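You operate a simulated robot arm through the tools that you are given. There is no shell and no other tool. Be economical: measure what you need, move in short steps, check, and stop when the job is done.

You run a simulated two-armed robot. Do the job below in one go: nothing can be reset, and whatever is moved stays where it is left.

JOB
Click EXIT with the mouse, then switch off the monitor, the display box and both stabilisers.
Fine: the computer must have closed down before the others go off; one click. Leave the desk's other keys, switches, knob and plugs.

The check looks at the end state, three seconds after you hand in, the way a careful person would. Anything else that was tipped, shoved, dropped, spilled or broken makes it a failure.

ROBOT AND FRAMES
Two 7-joint arms with two-finger grippers on one trunk, on a base that drives. Base frame: it is fixed to the floor where the robot stands at the start and does not move with it; the origin is under the middle of the robot, x ahead of it, y to its left, z up; the surface under the hand at the start is at about z = 72.5. Units: cm, rad, N and s.
The left shoulder is at the start at [7, 13.9, 130], the right one opposite. With the tool pointing down near the work surface each hand reaches from about 10 to 68 cm from the robot's upright axis, wherever it stands, measured 20 degrees to its own side. Places, roughly: button on the mouse [50, -20, 80]; green button of the short stabiliser [70, 20, 90]; grey button on the computer tower [60, 10, 20]; key marked clear on keyboard [60, -10, 80]; key marked enter on keyboard [60, -10, 80]; key marked job on keyboard [60, 20, 80]; key marked log on keyboard [60, 10, 80]; key marked mode on sensor box [110, 10, 180]; key marked on of display box [70, -10, 80]; key marked on under the screen [90, 10, 110]; key marked page on the cradle [70, -40, 80]; key marked print on keyboard [60, 0, 80]; key marked save on display box [80, -20, 80]; key marked step on keyboard [50, 10, 80]; knob on the display box [80, -20, 80]; monitor [90, 30, 130]. Payload 3.43 kg a hand.
The tool frame of a hand sits at the grasp point between the pads (the TCP): z along the fingers, y along the line on which they close. The tips reach 3 cm beyond it. Largest opening 10.4 cm; the body of the gripper starts 5.7 cm behind the TCP.
Orientation is that of the tool frame in the base frame, as a unit quaternion [w, x, y, z]. With the fingers straight down and closing along the base's y, the tool's x points along the base's -x, its y along +y and its z along -z.

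CONTROLS
- The arms move only by the tool drive_tool. It takes "left_targets", "right_targets" or both (then of equal length, played together; a hand with none holds still); each is a list of rows, each a list of 7 numbers: the shift along the tool's x, y, z in cm, then the turn, a rotation vector about the tool's x, y, z in rad, then the opening, from 0 (shut) to 1 (fully open). In form: [[dx, dy, dz, wx, wy, wz, fingers], ...]. A call has 1 to 8 rows; each row shifts and turns the commanded pose from where the row before left it, along the tool's axes as they then stand. Rows are played at 5 a second. More than 5 cm and 0.15 rad between two rows, or a gripper value outside its range, and nothing of the call is played. A pose out of reach is approached as far as the arm can. The call stops where the force on the tool passes 40 N (or 10 N more than at its start, if that is more) or the arm is blocked; 0.2 s more then pass. Each finger travels about 4.5 cm/s and halts on what it meets, pressing with about 27 N; the grip force reading is that of the motor and also rises with nothing between the fingers. The clock runs only during rows and for 0.2 s after the last one: add rows that do not move to give the fingers time. The reply holds the time, the measured pose of the TCP, the force on the tool along the base axes, the opening and the grip force, in the units named above and with some noise, with the torque about the TCP (base axes, N m) and any sound that the robot's microphone picked up.
- Cameras (640 x 400 px; columns grow to the right, rows downward): "scene" is now at [13.31, 1.76, 152.45]; the picture's right is [0.19, -0.98, 0.00], its down [-0.61, -0.11, -0.79] and it looks along [0.77, 0.15, -0.62] (base axes); focal length 239 px, centre (320, 200). "left" rides on the left gripper at [6.7, -1.8, -9] in its tool frame; the picture's right is [0.25, 0.97, 0.00], its down [-0.73, 0.19, -0.66] and it looks along [-0.64, 0.17, 0.75] (tool axes); focal length 218 px, centre (320, 200). "right" rides on the right gripper at [6.7, 1.8, -9] in its tool frame; the picture's right is [-0.25, 0.97, 0.00], its down [-0.73, -0.19, -0.66] and it looks along [-0.64, -0.17, 0.75] (tool axes); focal length 218 px, centre (320, 200). There is no depth. A picture from a camera that has moved, and an enlarged one, comes with that camera's place and axes in the base frame and with its lens.
- grab_frame(camera): a new picture of that camera. The clock stands still meanwhile.
- slide_trunk(by): slides the trunk up (or, below 0, down) by that many cm; the arms and the scene camera ride with it, the base frame stays. It gives what a move gives, with no picture.
- steer(legs): drives the robot by 1 to 6 legs, each [ahead, left, turn to the left] in cm, cm and rad, along the robot's own axes; the way and the turn of a leg run together, so that a leg with both is an arc; at most 150 cm and 3.142 rad a leg. The arms and the cameras ride along, it lands a little off, and it stops where it bumps. It gives what a move gives.
- turn_head(pan, tilt): turns the head with the scene camera to pan (to the left, within 1.501 rad either way) and tilt (down, from -0.506 to 1.204), counted from straight ahead of the robot. It gives what a move gives.
- close_up(camera, box): a new picture of the part [left, top, right, bottom] of that camera's present view, enlarged. The clock stands still meanwhile.
- hand_in(): hands the job in; it is judged then, once.

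Go step by step. Nothing tells you exact positions but the pictures and the camera data: compare them with the known pose of the tool, close in by small moves and look again before you grip or let go. The budget is 120 turns and 108 pictures, counting those below and the enlarged ones. Unless the task says otherwise, let go and move clear before handing in, and close with one line.

The tools are called after "Call:" as name(argument=value, ...) on one line, values as JSON. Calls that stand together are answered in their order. drive_tool: Moves the arms, as the interface text tells. Its arguments: {"type":"object","properties":{"left_targets":{"type":"array","items":{"type":"array","items":{"type":"number"}}},"right_targets":{"type":"array","items":{"type":"array","items":{"type":"number"}}}},"required":[]} The other tools are called the same way: slide_trunk (by) slides the trunk up or down; steer (legs) drives the base; turn_head (pan, tilt) turns the head that bears the scene camera; grab_frame (camera) takes a picture; close_up (camera, box) takes an enlarged picture of a part of a camera's view; hand_in () hands the job in.

At the start:

```text
time: 0.0
left_eef_pos: [56.1, 24.87, 132.57]
left_orientation: [-0.001, 0.0, 1.0, -0.001]
left_wrist_force: [0.1, 0.3, -0.6]
left_moment: [0.0, 0.02, -0.01]
left_width: 10.42
left_gripper_force: 0.1
right_eef_pos: [54.46, -18.09, 132.13]
right_orientation: [0.0, 0.0, 1.0, 0.0]
right_wrist_force: [-0.5, 0.0, -0.5]
right_moment: [0.01, 0.01, -0.02]
right_width: 10.39
right_gripper_force: 0.0
trunk travel left (down, up): [-79.5, 14.5]
robot x, y, heading: [0.06, -0.33, -0.001]
head pan, tilt: [0.187, 0.663]
```

scene: 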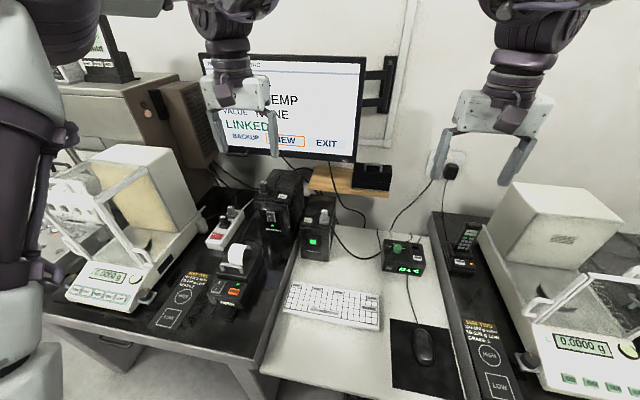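
right: 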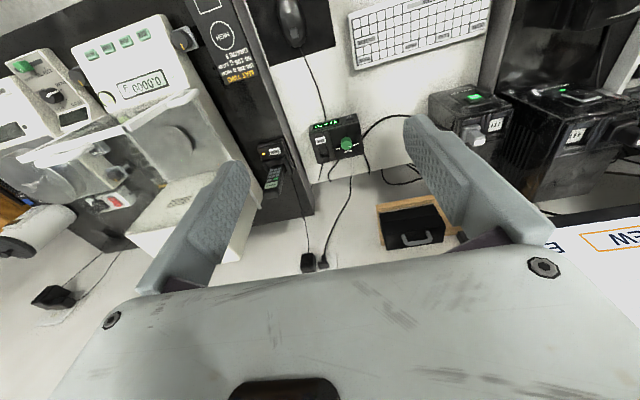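
left: 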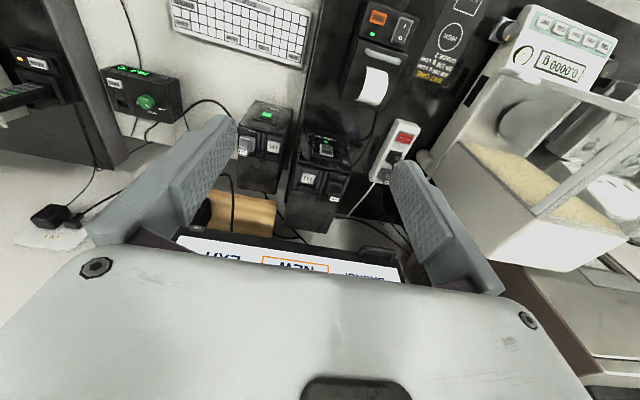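

The screen shows BACKUP, NEW (framed) and EXIT; the mouse lies on the pad on the right, with the display box behind it and two stabilisers left of it. I'll look closer first.

Call:
close_up(camera="scene", box=[190, 40, 400, 171])

Call:
close_up(camera="scene", box=[240, 160, 440, 285])

Call:
close_up(camera="scene", box=[280, 270, 480, 395])

Call:
close_up(camera="left", box=[90, 50, 410, 250])

```text
3.05 times, centred on (295, 106) of scene
camera zoom: at [13.31, 1.76, 152.45], right [0.19, -0.98, 0.0], down [-0.61, -0.11, -0.79], along [0.77, 0.15, -0.62], focal length 728 px, centre (396, 488)
```

zoom: 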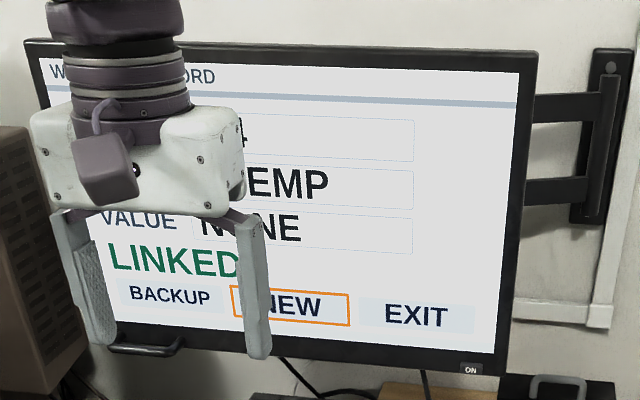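

```text
3.20 times, centred on (340, 222) of scene
camera zoom: at [13.31, 1.76, 152.45], right [0.19, -0.98, 0.0], down [-0.61, -0.11, -0.79], along [0.77, 0.15, -0.62], focal length 765 px, centre (256, 128)
```

zoom: 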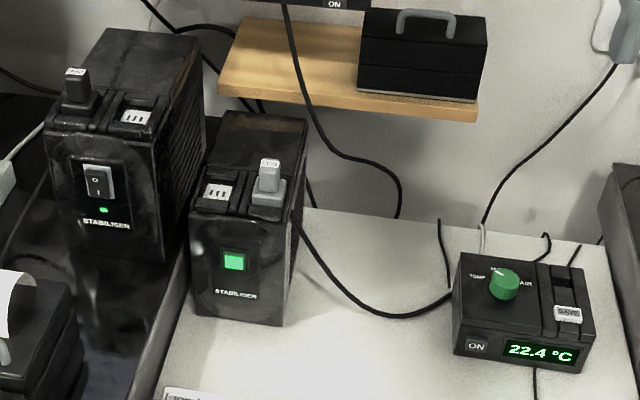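

```text
3.20 times, centred on (380, 332) of scene
camera zoom: at [13.31, 1.76, 152.45], right [0.19, -0.98, 0.0], down [-0.61, -0.11, -0.79], along [0.77, 0.15, -0.62], focal length 765 px, centre (128, -224)
```

zoom: 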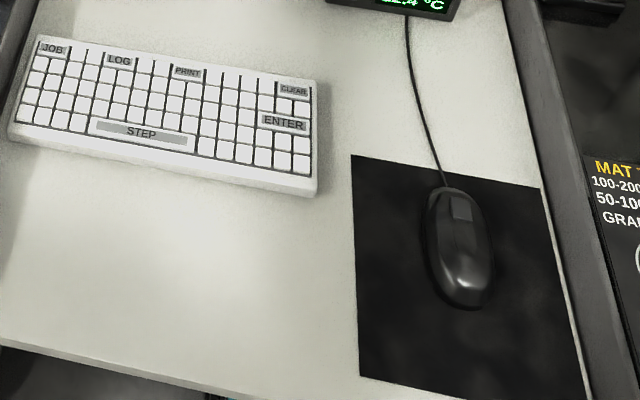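

```text
2.00 times, centred on (250, 150) of left
camera zoom: at [49.31, 23.23, 141.68], right [-0.25, 0.97, 0.0], down [0.73, 0.19, 0.66], along [0.64, 0.17, -0.75], focal length 436 px, centre (460, 300)
```

zoom: 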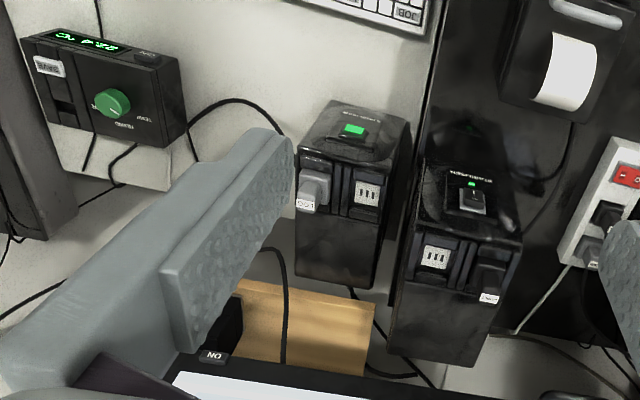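

The mouse sits at about [46, -22, 75] with its button near x = 50. I'll bring the right hand down above it and look with the hand camera.

Call:
drive_tool(right_targets=[[1, -0.5, 4.6, 0, 0, 0, 1], [1, -0.5, 4.6, 0, 0, 0, 1], [1, -0.5, 4.6, 0, 0, 0, 1], [1, -0.5, 4.6, 0, 0, 0, 1], [1, -0.5, 4.6, 0, 0, 0, 1], [1, -0.5, 4.6, 0, 0, 0, 1], [1, -0.5, 4.6, 0, 0, 0, 1], [0.5, -0.4, 4, 0, 0, 0, 1]])

Call:
grab_frame(camera="right")

Call:
grab_frame(camera="scene")

```text
time: 1.8
left_eef_pos: [56.11, 24.71, 132.61]
left_orientation: [-0.001, 0.0, 1.0, 0.0]
left_wrist_force: [0.8, -1.2, 0.6]
left_moment: [0.06, 0.03, 0.0]
left_width: 10.39
left_gripper_force: 0.1
right_eef_pos: [46.87, -21.55, 95.77]
right_orientation: [0.001, -0.001, 1.0, 0.001]
right_wrist_force: [0.5, -0.1, -0.2]
right_moment: [-0.01, 0.02, 0.01]
right_width: 10.39
right_gripper_force: 0.0
trunk travel left (down, up): [-79.5, 14.5]
robot x, y, heading: [0.33, -0.17, -0.0]
head pan, tilt: [0.187, 0.663]
```

```text
100 pictures are left
camera right: at [40.23, -20.01, 104.84], right [0.25, 0.97, 0.0], down [0.73, -0.19, 0.66], along [0.64, -0.17, -0.75], focal length 218 px, centre (320, 200)
```

right: 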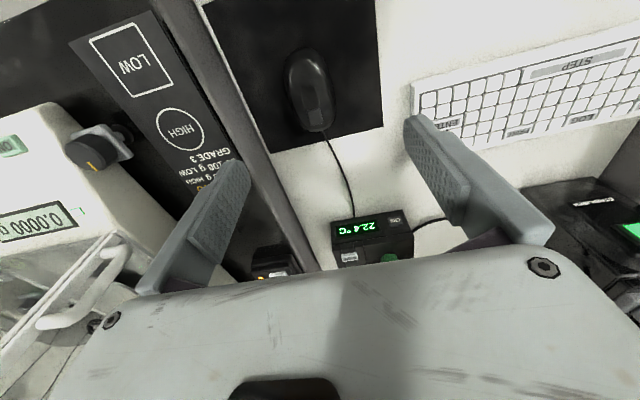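

```text
99 pictures are left
camera scene: at [13.41, 1.64, 152.45], right [0.19, -0.98, 0.0], down [-0.61, -0.11, -0.79], along [0.77, 0.15, -0.62], focal length 239 px, centre (320, 200)
```

scene: 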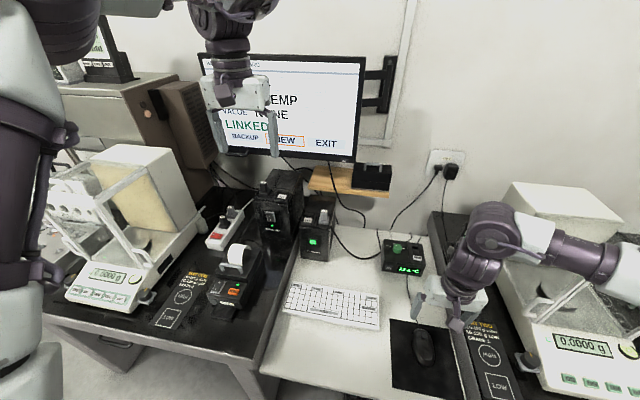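

The hand camera puts the mouse at about x 43–52, y −23.6. I'll centre on it, descend partway, and look again.

Call:
drive_tool(right_targets=[[0, -1, 3, 0, 0, 0, 1], [0, -0.8, 4, 0, 0, 0, 1], [0, 0, 3.5, 0, 0, 0, 0.85]])

Call:
grab_frame(camera="right")

Call:
close_up(camera="scene", box=[360, 260, 520, 360])

```text
time: 2.6
left_eef_pos: [56.06, 24.89, 132.66]
left_orientation: [0.0, 0.0, 1.0, 0.0]
left_wrist_force: [-1.3, -0.1, -0.7]
left_moment: [-0.02, -0.04, 0.02]
left_width: 10.38
left_gripper_force: 0.0
right_eef_pos: [46.96, -23.61, 85.18]
right_orientation: [0.0, 0.0, 1.0, 0.001]
right_wrist_force: [0.9, -0.6, -0.3]
right_moment: [0.0, -0.03, -0.02]
right_width: 8.85
right_gripper_force: 0.1
trunk travel left (down, up): [-79.5, 14.5]
robot x, y, heading: [-0.09, -0.16, -0.002]
head pan, tilt: [0.187, 0.663]
```

```text
98 pictures are left
camera right: at [40.23, -21.82, 94.27], right [0.25, 0.97, 0.0], down [0.73, -0.19, 0.66], along [0.64, -0.17, -0.75], focal length 218 px, centre (320, 200)
```

right: 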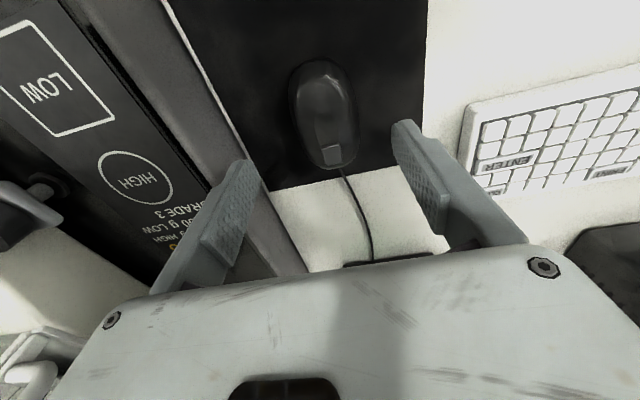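

```text
4.00 times, centred on (440, 310) of scene
camera zoom: at [13.34, 1.81, 152.46], right [0.19, -0.98, 0.0], down [-0.61, -0.11, -0.79], along [0.77, 0.15, -0.62], focal length 956 px, centre (-160, -240)
```

zoom: 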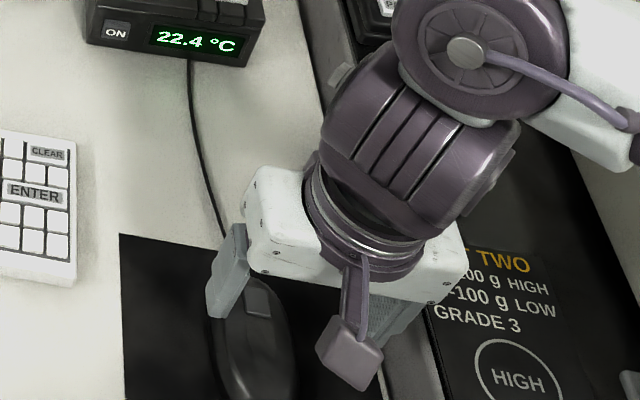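

The mouse is centred between the fingers. I'll lower them around it, narrow them loosely and check.

Call:
drive_tool(right_targets=[[0, 0.2, 4, 0, 0, 0, 0.85], [0, 0, 4, 0, 0, 0, 0.85], [0, 0, 0, 0, 0, 0, 0.63], [0, 0, 0, 0, 0, 0, 0.63], [0, 0, 0, 0, 0, 0, 0.63]])

Call:
grab_frame(camera="right")

Call:
close_up(camera="scene", box=[190, 40, 400, 171])

```text
time: 3.8
left_eef_pos: [56.04, 24.98, 132.61]
left_orientation: [0.0, 0.001, 1.0, 0.0]
left_wrist_force: [0.0, 0.0, 1.0]
left_moment: [0.03, 0.0, 0.04]
left_width: 10.39
left_gripper_force: 0.1
right_eef_pos: [46.92, -23.08, 77.25]
right_orientation: [0.0, 0.0, 1.0, 0.0]
right_wrist_force: [0.8, 0.7, 0.5]
right_moment: [0.01, 0.05, 0.03]
right_width: 6.57
right_gripper_force: 0.0
trunk travel left (down, up): [-79.5, 14.5]
robot x, y, heading: [0.27, 0.18, -0.002]
head pan, tilt: [0.187, 0.663]
```

```text
96 pictures are left
camera right: at [40.29, -21.44, 86.36], right [0.25, 0.97, 0.0], down [0.73, -0.19, 0.66], along [0.63, -0.17, -0.75], focal length 218 px, centre (320, 200)
```

right: 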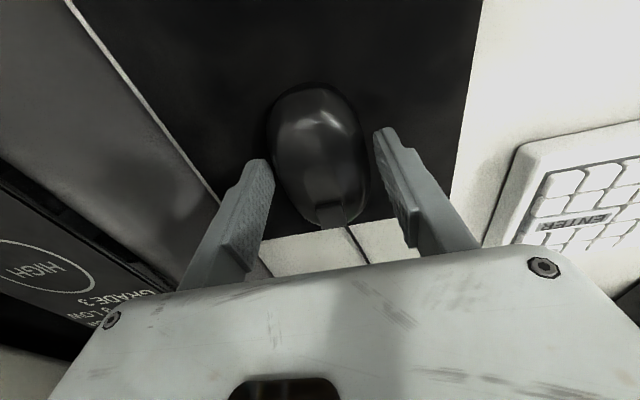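

```text
3.05 times, centred on (295, 106) of scene
camera zoom: at [13.33, 1.76, 152.45], right [0.19, -0.98, 0.0], down [-0.61, -0.11, -0.79], along [0.77, 0.15, -0.62], focal length 728 px, centre (396, 488)
```

zoom: 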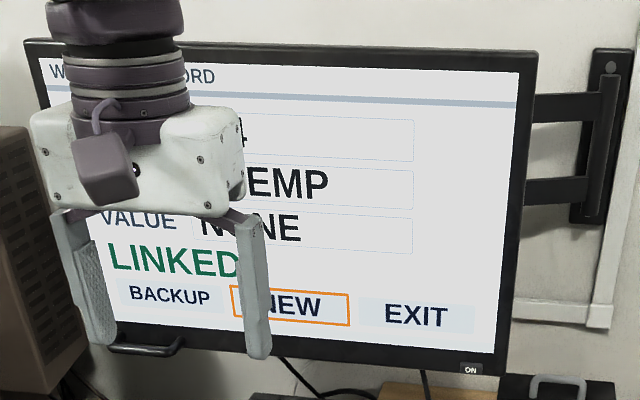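

The fingers straddle the mouse without touching it. I'll nudge it 1.5 cm to the right and watch the highlighted button.

Call:
drive_tool(right_targets=[[0, -0.5, 0, 0, 0, 0, 0.63], [0, -0.5, 0, 0, 0, 0, 0.63], [0, -0.5, 0, 0, 0, 0, 0.63]])

Call:
grab_frame(camera="right")

Call:
close_up(camera="scene", box=[190, 40, 400, 171])

```text
time: 4.6
left_eef_pos: [56.06, 24.87, 132.63]
left_orientation: [0.0, 0.0, 1.0, 0.0]
left_wrist_force: [-0.2, -0.1, -0.6]
left_moment: [0.0, 0.01, 0.0]
left_width: 10.39
left_gripper_force: 0.1
right_eef_pos: [46.9, -24.98, 77.38]
right_orientation: [-0.001, 0.0, 1.0, 0.0]
right_wrist_force: [0.6, 1.2, -0.1]
right_moment: [0.02, -0.05, 0.01]
right_width: 6.57
right_gripper_force: 0.2
trunk travel left (down, up): [-79.5, 14.5]
robot x, y, heading: [-0.25, -0.09, 0.0]
head pan, tilt: [0.187, 0.663]
```

```text
94 pictures are left
camera right: at [40.29, -23.23, 86.41], right [0.25, 0.97, 0.0], down [0.73, -0.19, 0.66], along [0.64, -0.17, -0.75], focal length 218 px, centre (320, 200)
```

right: 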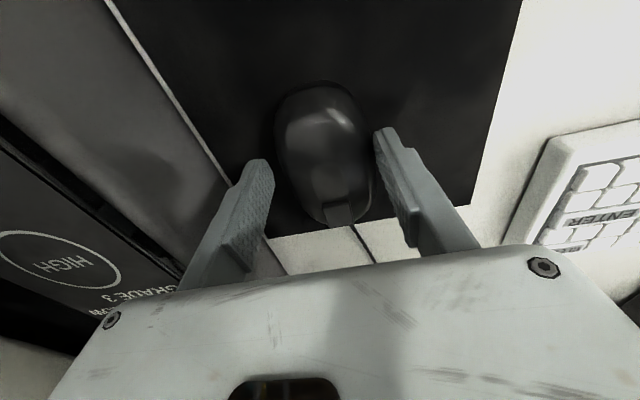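

```text
3.05 times, centred on (295, 106) of scene
camera zoom: at [13.29, 1.75, 152.45], right [0.19, -0.98, 0.0], down [-0.61, -0.11, -0.79], along [0.77, 0.15, -0.62], focal length 728 px, centre (396, 488)
```

zoom: 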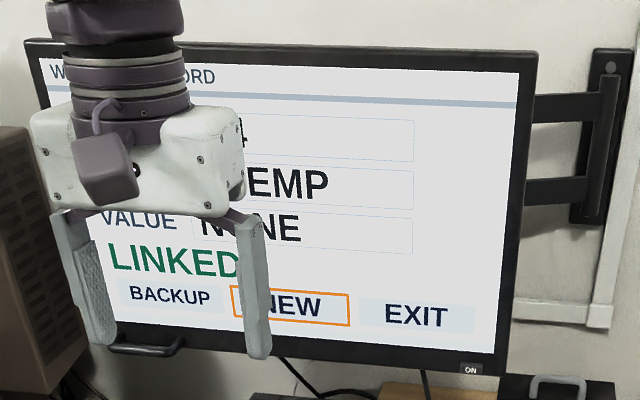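

The mouse has moved about 1 cm and NEW is still framed. I'll nudge it a bit further.

Call:
drive_tool(right_targets=[[0, -0.4, 0, 0, 0, 0, 0.63], [0, -0.4, 0, 0, 0, 0, 0.63]])

Call:
close_up(camera="scene", box=[190, 40, 400, 171])

```text
time: 5.2
left_eef_pos: [56.08, 24.79, 132.65]
left_orientation: [0.0, 0.0, 1.0, 0.001]
left_wrist_force: [-0.1, -0.8, 0.1]
left_moment: [0.01, 0.03, 0.0]
left_width: 10.4
left_gripper_force: 0.1
right_eef_pos: [47.0, -25.7, 77.38]
right_orientation: [-0.001, 0.0, 1.0, 0.001]
right_wrist_force: [-0.2, 0.8, 0.3]
right_moment: [0.03, 0.02, 0.02]
right_width: 6.58
right_gripper_force: 0.4
trunk travel left (down, up): [-79.5, 14.5]
robot x, y, heading: [-0.03, 0.13, 0.003]
head pan, tilt: [0.187, 0.663]
```

```text
3.05 times, centred on (295, 106) of scene
camera zoom: at [13.29, 1.73, 152.45], right [0.19, -0.98, 0.0], down [-0.61, -0.11, -0.79], along [0.77, 0.15, -0.62], focal length 728 px, centre (396, 488)
```

zoom: 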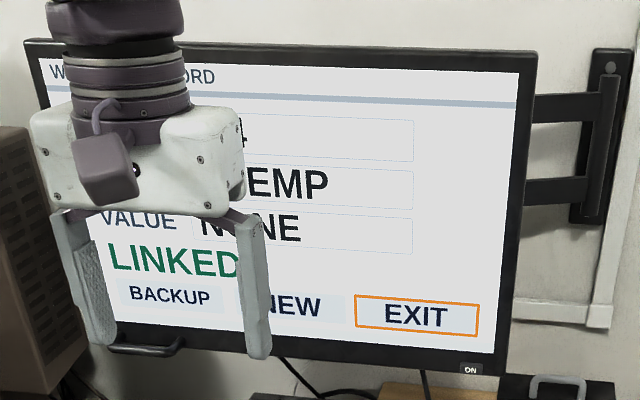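

EXIT is framed. I'll add a small margin, open the fingers, lift clear, shut them and look at the mouse button.

Call:
drive_tool(right_targets=[[0, -0.4, 0, 0, 0, 0, 0.63], [0, 0.3, 0, 0, 0, 0, 0.7], [0, 0, 0, 0, 0, 0, 0.85], [0, 0, 0, 0, 0, 0, 0.85], [0, 0, -4, 0, 0, 0, 0.85], [0, 0, -4, 0, 0, 0, 0.5], [0, 0, 0, 0, 0, 0, 0]])

Call:
drive_tool(right_targets=[[0, 0, 0, 0, 0, 0, 0], [0, 0, 0, 0, 0, 0, 0], [0, 0, 0, 0, 0, 0, 0]])

Call:
grab_frame(camera="right")

Call:
grab_frame(camera="scene")

```text
time: 6.8
left_eef_pos: [56.03, 24.86, 132.66]
left_orientation: [0.0, 0.0, 1.0, 0.0]
left_wrist_force: [0.2, -0.3, 0.7]
left_moment: [0.01, -0.01, 0.06]
left_width: 10.4
left_gripper_force: 0.0
right_eef_pos: [47.2, -25.86, 85.33]
right_orientation: [-0.001, 0.0, 1.0, 0.0]
right_wrist_force: [0.5, 0.2, -0.5]
right_moment: [-0.01, 0.03, 0.0]
right_width: 3.71
right_gripper_force: 0.1
trunk travel left (down, up): [-79.5, 14.5]
robot x, y, heading: [-0.04, -0.31, 0.002]
head pan, tilt: [0.187, 0.663]
```

```text
time: 7.6
left_eef_pos: [56.19, 24.74, 132.64]
left_orientation: [0.0, 0.0, 1.0, 0.001]
left_wrist_force: [-0.1, -1.4, 0.1]
left_moment: [0.01, 0.0, 0.0]
left_width: 10.41
left_gripper_force: 0.0
right_eef_pos: [47.22, -25.94, 85.35]
right_orientation: [0.0, 0.001, 1.0, 0.001]
right_wrist_force: [-0.1, -0.2, 0.5]
right_moment: [0.0, -0.01, 0.02]
right_width: 0.02
right_gripper_force: 26.9
trunk travel left (down, up): [-79.5, 14.5]
robot x, y, heading: [0.29, 0.05, -0.004]
head pan, tilt: [0.187, 0.663]
```

```text
91 pictures are left
camera right: at [40.54, -24.18, 94.31], right [0.25, 0.97, 0.0], down [0.73, -0.19, 0.66], along [0.64, -0.17, -0.75], focal length 218 px, centre (320, 200)
```

right: 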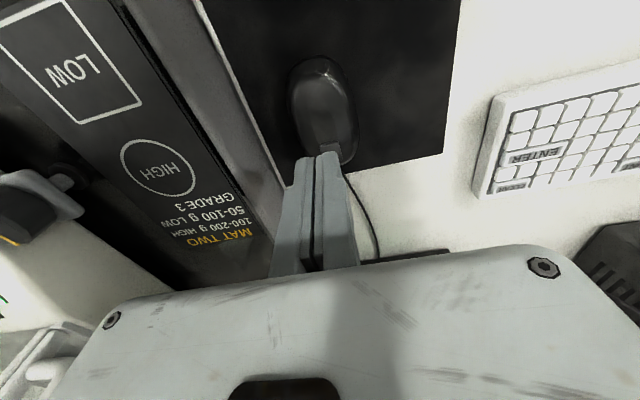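

```text
90 pictures are left
camera scene: at [13.31, 1.75, 152.45], right [0.19, -0.98, 0.0], down [-0.61, -0.11, -0.79], along [0.77, 0.15, -0.62], focal length 239 px, centre (320, 200)
```

scene: 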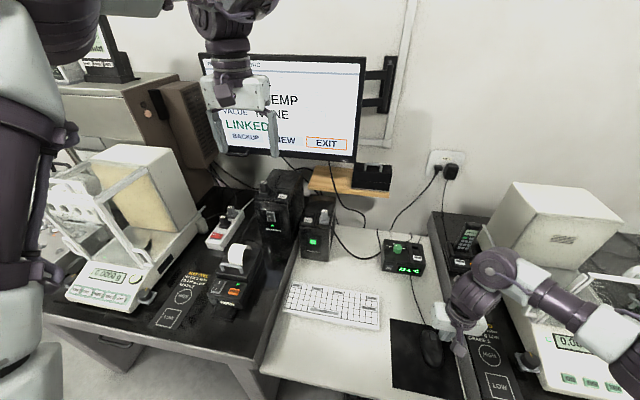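

The button is at about [50.4, −25.9, 76]. I'll move the closed fingertips over it and go down to just above.

Call:
drive_tool(right_targets=[[-3.1, 0, 0, 0, 0, 0, 0], [0, 0, 3.5, 0, 0, 0, 0], [0, 0, 1, 0, 0, 0, 0]])

Call:
grab_frame(camera="right")

Call:
close_up(camera="scene", box=[380, 280, 500, 380])

```text
time: 8.4
left_eef_pos: [55.99, 24.88, 132.66]
left_orientation: [0.0, 0.0, 1.0, 0.001]
left_wrist_force: [-1.1, -0.7, 0.5]
left_moment: [0.0, 0.04, 0.0]
left_width: 10.43
left_gripper_force: 0.1
right_eef_pos: [50.02, -26.15, 80.71]
right_orientation: [0.0, 0.0, 1.0, 0.0]
right_wrist_force: [0.6, -0.2, 0.3]
right_moment: [0.01, 0.01, 0.01]
right_width: 0.0
right_gripper_force: 26.9
trunk travel left (down, up): [-79.5, 14.5]
robot x, y, heading: [-0.19, 0.09, -0.004]
head pan, tilt: [0.187, 0.663]
```

```text
89 pictures are left
camera right: at [43.33, -24.41, 89.72], right [0.25, 0.97, 0.0], down [0.73, -0.19, 0.66], along [0.64, -0.17, -0.75], focal length 218 px, centre (320, 200)
```

right: 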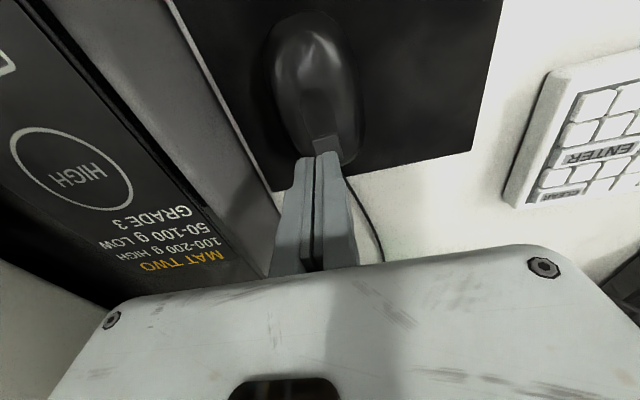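

```text
4.00 times, centred on (440, 330) of scene
camera zoom: at [13.23, 1.72, 152.46], right [0.19, -0.98, 0.0], down [-0.6, -0.11, -0.79], along [0.77, 0.15, -0.62], focal length 956 px, centre (-160, -320)
```

zoom: 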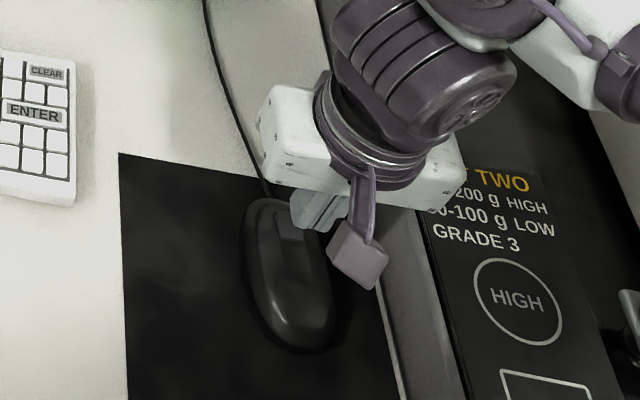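

The views suggest the button is slightly left of and maybe lower than I assumed. I'll shift 0.5 cm left and forward, drop a bit and compare again.

Call:
drive_tool(right_targets=[[-0.4, 0.5, 0, 0, 0, 0, 0], [0, 0, 1.0, 0, 0, 0, 0]])

Call:
close_up(camera="right", box=[240, 80, 400, 180])

Call:
close_up(camera="scene", box=[400, 300, 480, 350])

```text
time: 9.0
left_eef_pos: [56.03, 24.82, 132.59]
left_orientation: [0.001, 0.001, 1.0, 0.0]
left_wrist_force: [-0.2, -0.6, 1.1]
left_moment: [0.01, 0.01, 0.0]
left_width: 10.4
left_gripper_force: 0.0
right_eef_pos: [50.26, -25.44, 79.76]
right_orientation: [0.0, 0.0, 1.0, 0.0]
right_wrist_force: [-0.1, 0.3, 0.1]
right_moment: [0.03, -0.06, 0.0]
right_width: 0.0
right_gripper_force: 27.2
trunk travel left (down, up): [-79.5, 14.5]
robot x, y, heading: [0.2, 0.22, -0.004]
head pan, tilt: [0.187, 0.663]
```

```text
4.00 times, centred on (320, 130) of right
camera zoom: at [43.74, -23.63, 88.75], right [0.25, 0.97, 0.0], down [0.73, -0.19, 0.66], along [0.64, -0.17, -0.75], focal length 873 px, centre (320, 480)
```

zoom: 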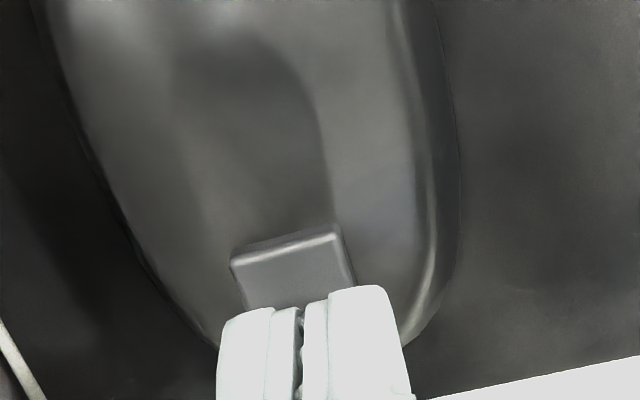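

```text
8.00 times, centred on (440, 325) of scene
camera zoom: at [13.3, 1.74, 152.45], right [0.19, -0.98, 0.0], down [-0.61, -0.11, -0.79], along [0.77, 0.15, -0.62], focal length 1912 px, centre (-640, -800)
```

zoom: 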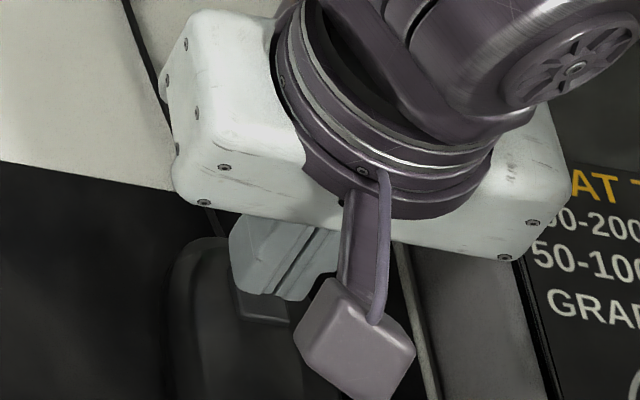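

The fingertips are now right over the button. I'll press down in small steps.

Call:
drive_tool(right_targets=[[0, 0, 0.4, 0, 0, 0, 0], [0, 0, 0.3, 0, 0, 0, 0], [0, 0, 0.3, 0, 0, 0, 0]])

```text
time: 9.8
left_eef_pos: [55.99, 24.84, 132.64]
left_orientation: [0.001, 0.0, 1.0, 0.001]
left_wrist_force: [0.6, 0.3, -0.3]
left_moment: [-0.02, 0.0, 0.01]
left_width: 10.42
left_gripper_force: 0.0
right_eef_pos: [50.38, -25.31, 78.77]
right_orientation: [0.0, 0.0, 1.0, 0.0]
right_wrist_force: [-0.3, 0.5, 0.4]
right_moment: [-0.01, -0.02, 0.0]
right_width: 0.0
right_gripper_force: 27.1
trunk travel left (down, up): [-79.5, 14.5]
robot x, y, heading: [0.33, 0.04, -0.001]
head pan, tilt: [0.187, 0.663]
```

No contact yet, so I continue.

Call:
drive_tool(right_targets=[[0, 0, 0.3, 0, 0, 0, 0], [0, 0, 0.3, 0, 0, 0, 0]])

Call:
close_up(camera="right", box=[240, 80, 400, 180])

```text
time: 10.4
left_eef_pos: [55.94, 24.98, 132.71]
left_orientation: [0.0, 0.001, 1.0, 0.0]
left_wrist_force: [-0.6, -0.7, -0.1]
left_moment: [-0.01, 0.02, 0.07]
left_width: 10.4
left_gripper_force: 0.0
right_eef_pos: [50.41, -25.24, 78.34]
right_orientation: [0.0, 0.0, 1.0, 0.0]
right_wrist_force: [-0.8, 0.5, 1.8]
right_moment: [0.0, 0.01, 0.03]
right_width: 0.57
right_gripper_force: 26.9
trunk travel left (down, up): [-79.5, 14.5]
robot x, y, heading: [-0.2, -0.2, 0.003]
head pan, tilt: [0.187, 0.663]
heard: click
```

```text
4.00 times, centred on (320, 130) of right
camera zoom: at [43.77, -23.64, 87.27], right [0.25, 0.97, 0.0], down [0.73, -0.19, 0.66], along [0.64, -0.17, -0.75], focal length 873 px, centre (320, 480)
```

zoom: 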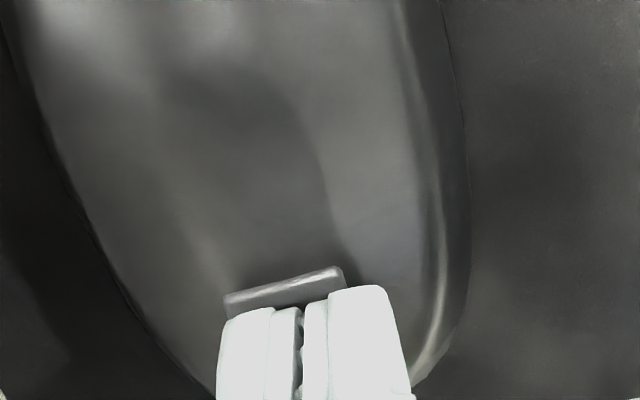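

A click was heard. I'll lift straight off and look at the screen.

Call:
drive_tool(right_targets=[[0, 0, -2, 0, 0, 0, 0], [0, 0, -4, 0, 0, 0, 0], [0, 0, -5, 0, 0, 0, 0], [0, 0, -5, 0, 0, 0, 0]])

Call:
grab_frame(camera="scene")

```text
time: 11.4
left_eef_pos: [55.94, 25.08, 132.58]
left_orientation: [0.0, 0.0, 1.0, 0.0]
left_wrist_force: [0.2, 0.5, -0.2]
left_moment: [-0.02, -0.01, 0.02]
left_width: 10.41
left_gripper_force: 0.1
right_eef_pos: [50.5, -25.31, 94.12]
right_orientation: [0.0, 0.0, 1.0, -0.001]
right_wrist_force: [-0.2, -0.2, 0.2]
right_moment: [0.0, -0.04, 0.01]
right_width: 0.0
right_gripper_force: 27.3
trunk travel left (down, up): [-79.5, 14.5]
robot x, y, heading: [0.11, -0.06, -0.004]
head pan, tilt: [0.187, 0.663]
```

```text
84 pictures are left
camera scene: at [13.23, 1.86, 152.44], right [0.19, -0.98, 0.0], down [-0.6, -0.11, -0.79], along [0.77, 0.15, -0.62], focal length 239 px, centre (320, 200)
```

scene: 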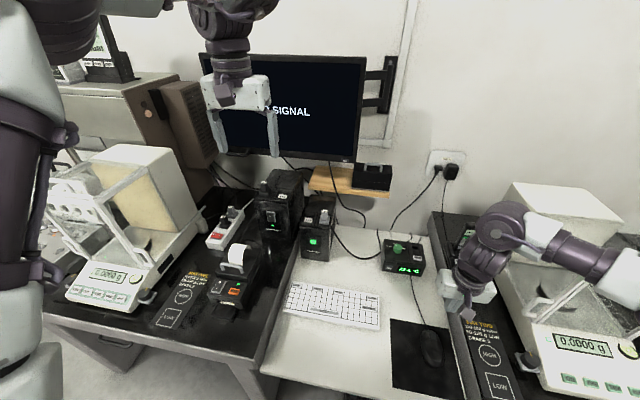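

The screen now shows NO SIGNAL, so the exit went through. Next is the monitor's ON key at roughly [90, 7, 110]. I'll turn the left tool to point forward with its fingers shut and raise the right hand clear.

Call:
drive_tool(left_targets=[[0, 0, 0, 0, -0.145, 0, 0.5], [0, 0, 0, 0, -0.145, 0, 0], [0, 0, 0, 0, -0.145, 0, 0], [0, 0, 0, 0, -0.145, 0, 0], [0, 0, 0, 0, -0.145, 0, 0], [0, 0, 0, 0, -0.145, 0, 0], [0, 0, 0, 0, -0.145, 0, 0], [0, 0, 0, 0, -0.145, 0, 0]], right_targets=[[0.5, 0, -4, 0, 0, 0, 0], [0.5, 0, -4, 0, 0, 0, 0], [0.5, 0, -4, 0, 0, 0, 0], [0.5, 0, -4, 0, 0, 0, 0], [0.5, 0, -4, 0, 0, 0, 0], [0.5, 0, -4, 0, 0, 0, 0], [0.5, 0, -4, 0, 0, 0, 0], [0, 0, -4, 0, 0, 0, 0]])

Call:
drive_tool(left_targets=[[0, 0, 0, 0, -0.145, 0, 0], [0, 0, 0, 0, -0.145, 0, 0], [0, 0, 0, 0, -0.12, 0, 0]])

Call:
grab_frame(camera="scene")

Call:
grab_frame(camera="left")

```text
time: 13.2
left_eef_pos: [55.92, 25.15, 132.8]
left_orientation: [0.549, -0.002, 0.836, 0.0]
left_wrist_force: [0.0, 0.3, -0.1]
left_moment: [-0.03, -0.03, 0.0]
left_width: 0.01
left_gripper_force: 27.1
right_eef_pos: [46.64, -25.12, 126.61]
right_orientation: [0.0, 0.0, 1.0, -0.002]
right_wrist_force: [0.0, -0.1, -0.2]
right_moment: [-0.01, -0.04, 0.02]
right_width: 0.0
right_gripper_force: 27.5
trunk travel left (down, up): [-79.5, 14.5]
robot x, y, heading: [0.26, -0.02, -0.001]
head pan, tilt: [0.187, 0.663]
```

```text
time: 14.0
left_eef_pos: [55.93, 25.05, 132.52]
left_orientation: [0.708, -0.001, 0.706, 0.0]
left_wrist_force: [0.0, 0.4, -0.7]
left_moment: [-0.04, 0.03, 0.03]
left_width: 0.0
left_gripper_force: 27.3
right_eef_pos: [46.91, -25.32, 126.37]
right_orientation: [-0.001, 0.0, 1.0, 0.001]
right_wrist_force: [0.2, -0.4, -0.7]
right_moment: [-0.03, 0.03, 0.0]
right_width: 0.0
right_gripper_force: 27.3
trunk travel left (down, up): [-79.5, 14.5]
robot x, y, heading: [-0.3, -0.26, 0.001]
head pan, tilt: [0.187, 0.663]
```

```text
83 pictures are left
camera scene: at [13.38, 1.88, 152.45], right [0.19, -0.98, 0.0], down [-0.61, -0.12, -0.79], along [0.77, 0.15, -0.62], focal length 239 px, centre (320, 200)
```

scene: 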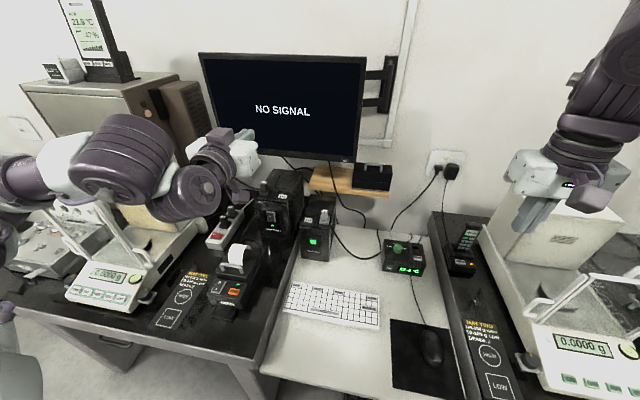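

```text
82 pictures are left
camera left: at [47.04, 23.35, 126.0], right [0.0, 0.97, -0.25], down [-0.66, 0.19, 0.73], along [0.75, 0.17, 0.64], focal length 218 px, centre (320, 200)
```

left: 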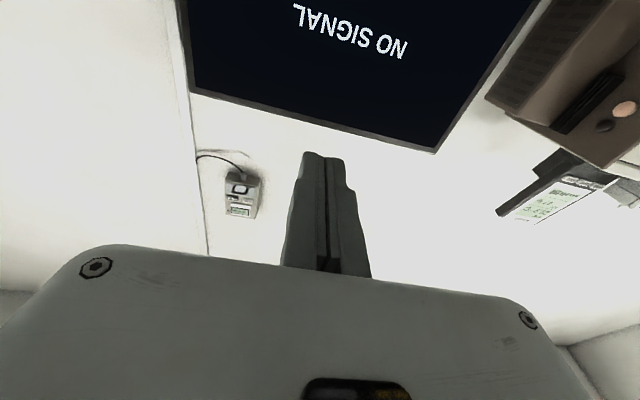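

The left tool now points forward. I'll zoom on the monitor key and move the hand to its height and lateral position, still well short of it.

Call:
drive_tool(left_targets=[[2.5, -2.3, 1, 0, 0, 0, 0], [2.5, -2.3, 1, 0, 0, 0, 0], [2.5, -2.3, 1, 0, 0, 0, 0], [2.5, -2.3, 1, 0, 0, 0, 0], [2.5, -2.3, 1, 0, 0, 0, 0], [2.5, -2.3, 1, 0, 0, 0, 0], [2.5, -2.3, 1, 0, 0, 0, 0]])

Call:
close_up(camera="scene", box=[280, 100, 440, 200])

Call:
grab_frame(camera="left")

```text
time: 15.6
left_eef_pos: [63.11, 8.69, 115.13]
left_orientation: [0.707, 0.001, 0.707, 0.0]
left_wrist_force: [-0.7, -0.5, -0.3]
left_moment: [-0.01, -0.01, 0.02]
left_width: 0.0
left_gripper_force: 27.7
right_eef_pos: [46.86, -25.58, 126.33]
right_orientation: [-0.001, 0.0, 1.0, 0.001]
right_wrist_force: [1.5, -0.8, 0.1]
right_moment: [-0.02, 0.02, -0.03]
right_width: 0.0
right_gripper_force: 27.0
trunk travel left (down, up): [-79.5, 14.5]
robot x, y, heading: [0.19, -0.21, 0.006]
head pan, tilt: [0.187, 0.663]
```

```text
4.00 times, centred on (360, 150) of scene
camera zoom: at [13.37, 1.48, 152.45], right [0.19, -0.98, 0.0], down [-0.61, -0.11, -0.79], along [0.77, 0.15, -0.62], focal length 956 px, centre (160, 400)
```

zoom: 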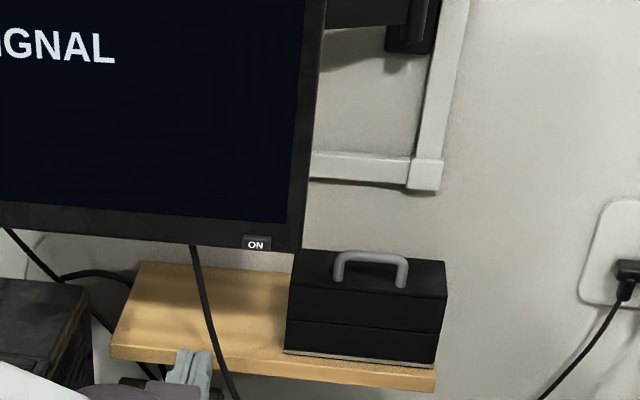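

```text
80 pictures are left
camera left: at [54.25, 7.06, 108.51], right [0.0, 0.97, -0.25], down [-0.66, 0.19, 0.73], along [0.75, 0.17, 0.64], focal length 218 px, centre (320, 200)
```

left: 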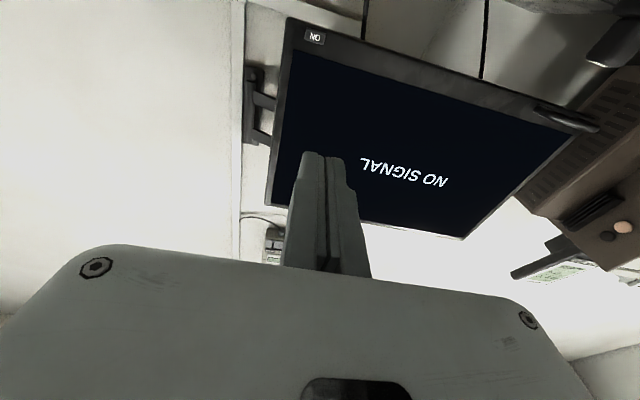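

By triangulation the key is at about [87.7, 7.35, 111.3], facing me. I'll align and advance to see how far the arm reaches.

Call:
drive_tool(left_targets=[[2, -0.7, 2, 0, 0, 0, 0], [1.8, -0.6, 3, 0, 0, 0, 0], [0, 0, 4, 0, 0, 0, 0], [0, 0, 4, 0, 0, 0, 0], [0, 0, 3, 0, 0, 0, 0]])

Call:
grab_frame(camera="left")

Call:
close_up(camera="scene", box=[280, 100, 440, 200])

```text
time: 16.8
left_eef_pos: [79.23, 7.37, 111.24]
left_orientation: [0.707, -0.001, 0.707, 0.0]
left_wrist_force: [0.0, 0.3, 0.4]
left_moment: [0.0, 0.03, -0.04]
left_width: 0.0
left_gripper_force: 26.9
right_eef_pos: [47.06, -25.36, 126.29]
right_orientation: [0.0, 0.0, 1.0, -0.001]
right_wrist_force: [-0.3, 0.6, -0.1]
right_moment: [0.01, -0.02, -0.02]
right_width: 0.0
right_gripper_force: 27.3
trunk travel left (down, up): [-79.5, 14.5]
robot x, y, heading: [0.18, 0.06, 0.001]
head pan, tilt: [0.187, 0.663]
```

```text
79 pictures are left
camera left: at [70.18, 5.82, 104.59], right [0.0, 0.97, -0.25], down [-0.66, 0.19, 0.73], along [0.75, 0.17, 0.64], focal length 218 px, centre (320, 200)
```

left: 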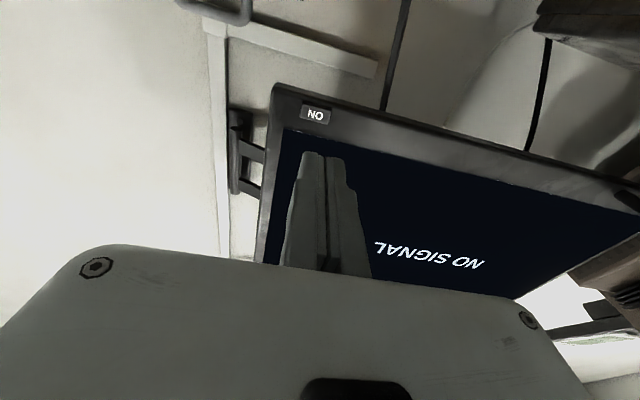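

```text
4.00 times, centred on (360, 150) of scene
camera zoom: at [13.48, 1.72, 152.44], right [0.19, -0.98, 0.0], down [-0.61, -0.11, -0.79], along [0.77, 0.15, -0.62], focal length 956 px, centre (160, 400)
```

zoom: 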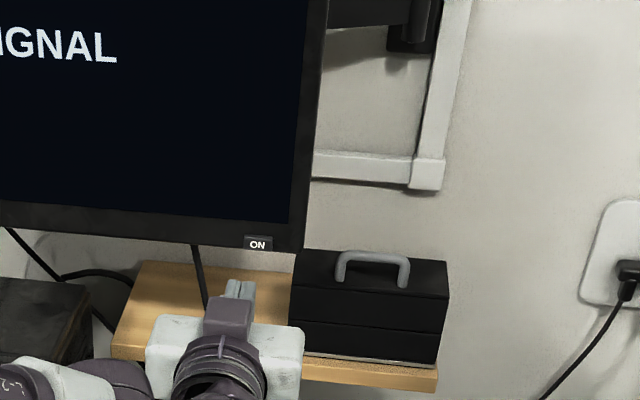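

Reach is fine. I'll aim slightly lower and to the right so the finger covers the key but not the bezel, advance to about 3 cm short and recheck.

Call:
drive_tool(left_targets=[[0.5, -0.4, 1.5, 0, 0, 0, 0], [0, 0, 1.5, 0, 0, 0, 0]])

Call:
close_up(camera="left", box=[240, 100, 400, 200])

Call:
close_up(camera="scene", box=[300, 130, 380, 180])

```text
time: 17.4
left_eef_pos: [82.18, 7.23, 110.65]
left_orientation: [0.707, 0.0, 0.707, 0.0]
left_wrist_force: [1.0, 0.1, -0.5]
left_moment: [0.03, -0.04, 0.0]
left_width: 0.0
left_gripper_force: 27.0
right_eef_pos: [47.11, -25.34, 126.37]
right_orientation: [-0.001, 0.0, 1.0, 0.0]
right_wrist_force: [-0.3, 0.5, -0.6]
right_moment: [0.03, -0.01, -0.02]
right_width: 0.0
right_gripper_force: 26.5
trunk travel left (down, up): [-79.5, 14.5]
robot x, y, heading: [0.26, -0.07, -0.0]
head pan, tilt: [0.187, 0.663]
```

```text
4.00 times, centred on (320, 150) of left
camera zoom: at [73.18, 5.54, 104.12], right [0.0, 0.97, -0.25], down [-0.66, 0.19, 0.73], along [0.75, 0.17, 0.64], focal length 873 px, centre (320, 400)
```

zoom: 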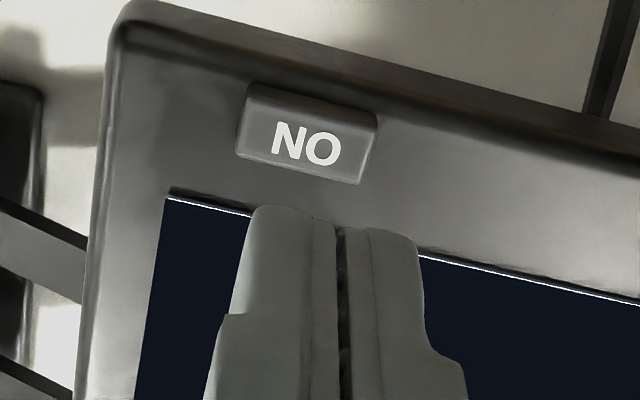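

```text
8.00 times, centred on (340, 155) of scene
camera zoom: at [13.46, 1.76, 152.44], right [0.19, -0.98, 0.0], down [-0.61, -0.11, -0.79], along [0.77, 0.15, -0.62], focal length 1912 px, centre (160, 560)
```

zoom: 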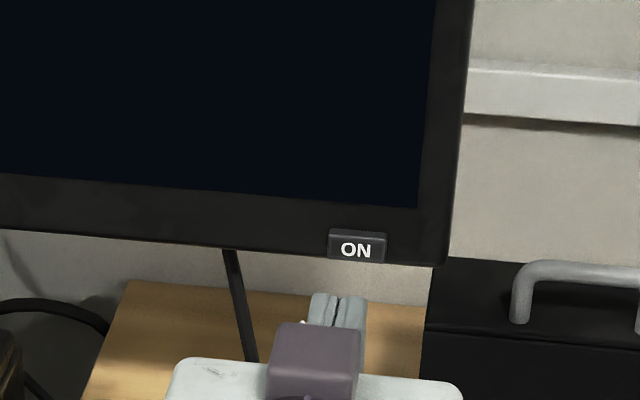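

The key is a bit right of the finger line. I'll shift 0.5 cm and creep forward in small steps.

Call:
drive_tool(left_targets=[[0, -0.5, 0.5, 0, 0, 0, 0], [0, 0, 0.5, 0, 0, 0, 0], [0, 0, 0.4, 0, 0, 0, 0], [0, 0, 0.3, 0, 0, 0, 0]])

Call:
close_up(camera="left", box=[240, 100, 400, 200])

```text
time: 18.4
left_eef_pos: [83.81, 6.73, 110.87]
left_orientation: [0.707, 0.001, 0.707, 0.0]
left_wrist_force: [-2.0, 0.4, 0.0]
left_moment: [0.01, -0.02, 0.0]
left_width: 0.02
left_gripper_force: 26.9
right_eef_pos: [46.84, -25.41, 126.55]
right_orientation: [0.0, 0.0, 1.0, 0.0]
right_wrist_force: [-0.6, -0.7, 0.0]
right_moment: [-0.01, 0.01, -0.02]
right_width: 0.03
right_gripper_force: 27.1
trunk travel left (down, up): [-79.5, 14.5]
robot x, y, heading: [0.03, -0.33, 0.006]
head pan, tilt: [0.187, 0.663]
```

```text
4.00 times, centred on (320, 150) of left
camera zoom: at [74.77, 5.01, 104.2], right [0.0, 0.97, -0.25], down [-0.66, 0.19, 0.73], along [0.75, 0.17, 0.64], focal length 873 px, centre (320, 400)
```

zoom: 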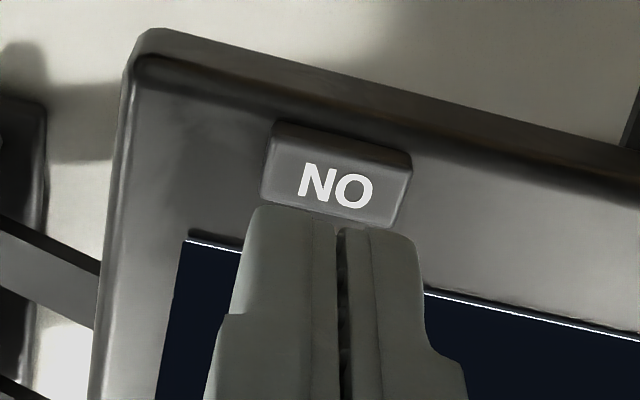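

Call:
drive_tool(left_targets=[[0, 0, 0.3, 0, 0, 0, 0], [0, 0, 0.3, 0, 0, 0, 0]])

Call:
close_up(camera="left", box=[240, 100, 400, 200])

```text
time: 19.0
left_eef_pos: [84.41, 6.57, 111.0]
left_orientation: [0.707, 0.0, 0.707, 0.0]
left_wrist_force: [-0.1, -0.1, -0.5]
left_moment: [-0.02, 0.03, 0.03]
left_width: 0.0
left_gripper_force: 27.3
right_eef_pos: [46.89, -25.43, 126.41]
right_orientation: [0.001, 0.001, 1.0, 0.0]
right_wrist_force: [-0.7, 0.3, 0.6]
right_moment: [0.02, -0.01, 0.02]
right_width: 0.0
right_gripper_force: 26.9
trunk travel left (down, up): [-79.5, 14.5]
robot x, y, heading: [-0.19, 0.05, -0.003]
head pan, tilt: [0.187, 0.663]
```

```text
4.00 times, centred on (320, 150) of left
camera zoom: at [75.41, 4.96, 104.33], right [0.0, 0.97, -0.25], down [-0.66, 0.19, 0.73], along [0.75, 0.17, 0.64], focal length 873 px, centre (320, 400)
```

zoom: 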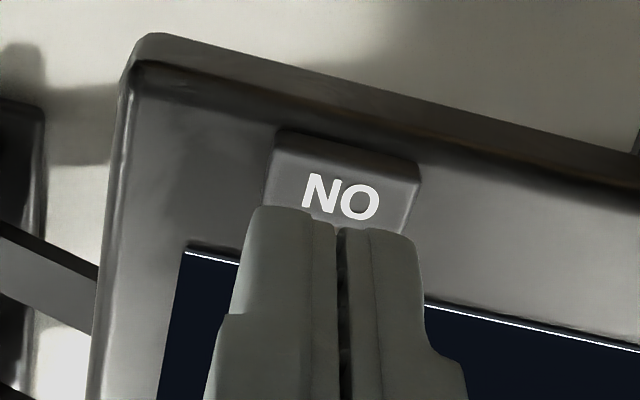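

Call:
drive_tool(left_targets=[[0.3, 0, 0.3, 0, 0, 0, 0], [0, 0, 0.3, 0, 0, 0, 0], [0, 0, 0.2, 0, 0, 0, 0]])

Call:
close_up(camera="left", box=[240, 100, 400, 200])

```text
time: 19.8
left_eef_pos: [85.11, 6.52, 110.52]
left_orientation: [0.707, 0.001, 0.707, 0.0]
left_wrist_force: [0.7, -0.1, 0.2]
left_moment: [-0.02, -0.01, 0.0]
left_width: 0.0
left_gripper_force: 27.4
right_eef_pos: [46.87, -25.42, 126.39]
right_orientation: [0.0, -0.001, 1.0, 0.0]
right_wrist_force: [0.2, 0.3, 0.3]
right_moment: [0.0, 0.01, -0.02]
right_width: 0.0
right_gripper_force: 26.9
trunk travel left (down, up): [-79.5, 14.5]
robot x, y, heading: [-0.11, -0.05, -0.008]
head pan, tilt: [0.187, 0.663]
```

```text
4.00 times, centred on (320, 150) of left
camera zoom: at [76.31, 4.9, 103.88], right [0.0, 0.97, -0.25], down [-0.66, 0.19, 0.73], along [0.75, 0.17, 0.64], focal length 873 px, centre (320, 400)
```

zoom: 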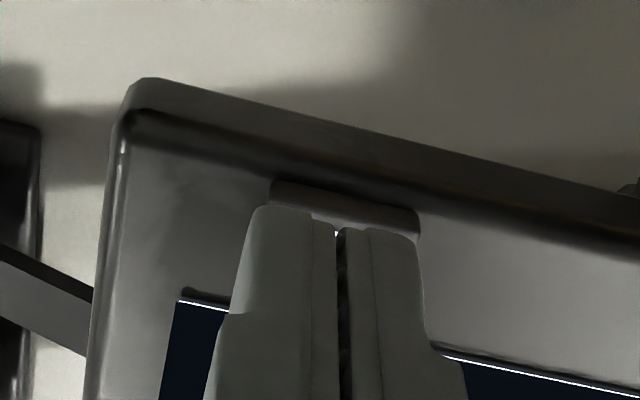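

The finger covers the key and is nearly touching. A few more small steps.

Call:
drive_tool(left_targets=[[0, 0, 0.25, 0, 0, 0, 0], [0, 0, 0.25, 0, 0, 0, 0]])

```text
time: 20.4
left_eef_pos: [85.7, 6.39, 110.6]
left_orientation: [0.707, 0.0, 0.707, 0.0]
left_wrist_force: [0.3, 0.6, -0.8]
left_moment: [0.02, 0.01, -0.01]
left_width: 0.02
left_gripper_force: 27.3
right_eef_pos: [46.88, -25.36, 126.41]
right_orientation: [0.0, -0.001, 1.0, -0.001]
right_wrist_force: [-0.3, -0.9, 0.1]
right_moment: [0.02, -0.01, 0.0]
right_width: 0.02
right_gripper_force: 27.0
trunk travel left (down, up): [-79.5, 14.5]
robot x, y, heading: [-0.21, -0.21, 0.0]
head pan, tilt: [0.187, 0.663]
```

Call:
drive_tool(left_targets=[[0, 0, 0.25, 0, 0, 0, 0]])

Call:
close_up(camera="left", box=[240, 100, 400, 200])

Call:
close_up(camera="scene", box=[280, 100, 440, 200])

```text
time: 20.8
left_eef_pos: [85.94, 6.56, 110.62]
left_orientation: [0.707, 0.0, 0.707, 0.0]
left_wrist_force: [0.7, -0.3, 0.1]
left_moment: [-0.01, -0.02, 0.01]
left_width: 0.02
left_gripper_force: 27.1
right_eef_pos: [46.9, -25.41, 126.4]
right_orientation: [0.0, 0.001, 1.0, 0.001]
right_wrist_force: [0.2, -0.7, 0.0]
right_moment: [-0.03, 0.01, -0.02]
right_width: 0.0
right_gripper_force: 26.8
trunk travel left (down, up): [-79.5, 14.5]
robot x, y, heading: [-0.32, -0.02, -0.003]
head pan, tilt: [0.187, 0.663]
```

```text
4.00 times, centred on (320, 150) of left
camera zoom: at [76.93, 4.88, 103.94], right [0.0, 0.97, -0.25], down [-0.66, 0.19, 0.73], along [0.75, 0.17, 0.64], focal length 873 px, centre (320, 400)
```

zoom: 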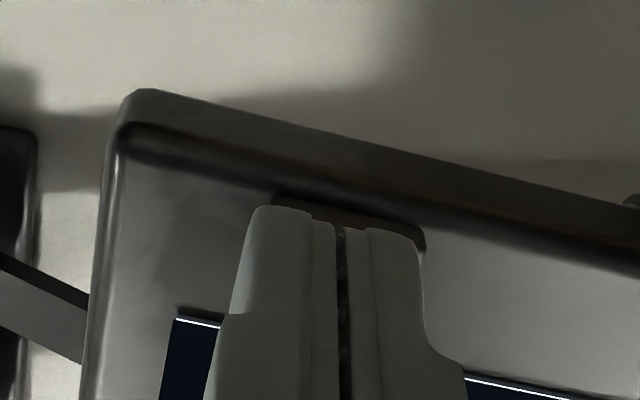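

```text
4.00 times, centred on (360, 150) of scene
camera zoom: at [13.32, 1.73, 152.45], right [0.19, -0.98, 0.0], down [-0.61, -0.11, -0.79], along [0.77, 0.15, -0.62], focal length 956 px, centre (160, 400)
```

zoom: 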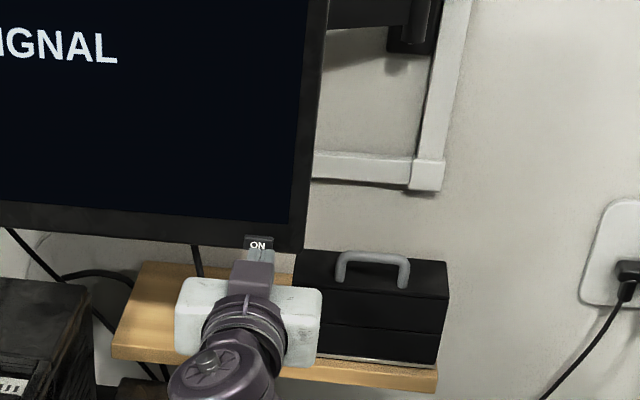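

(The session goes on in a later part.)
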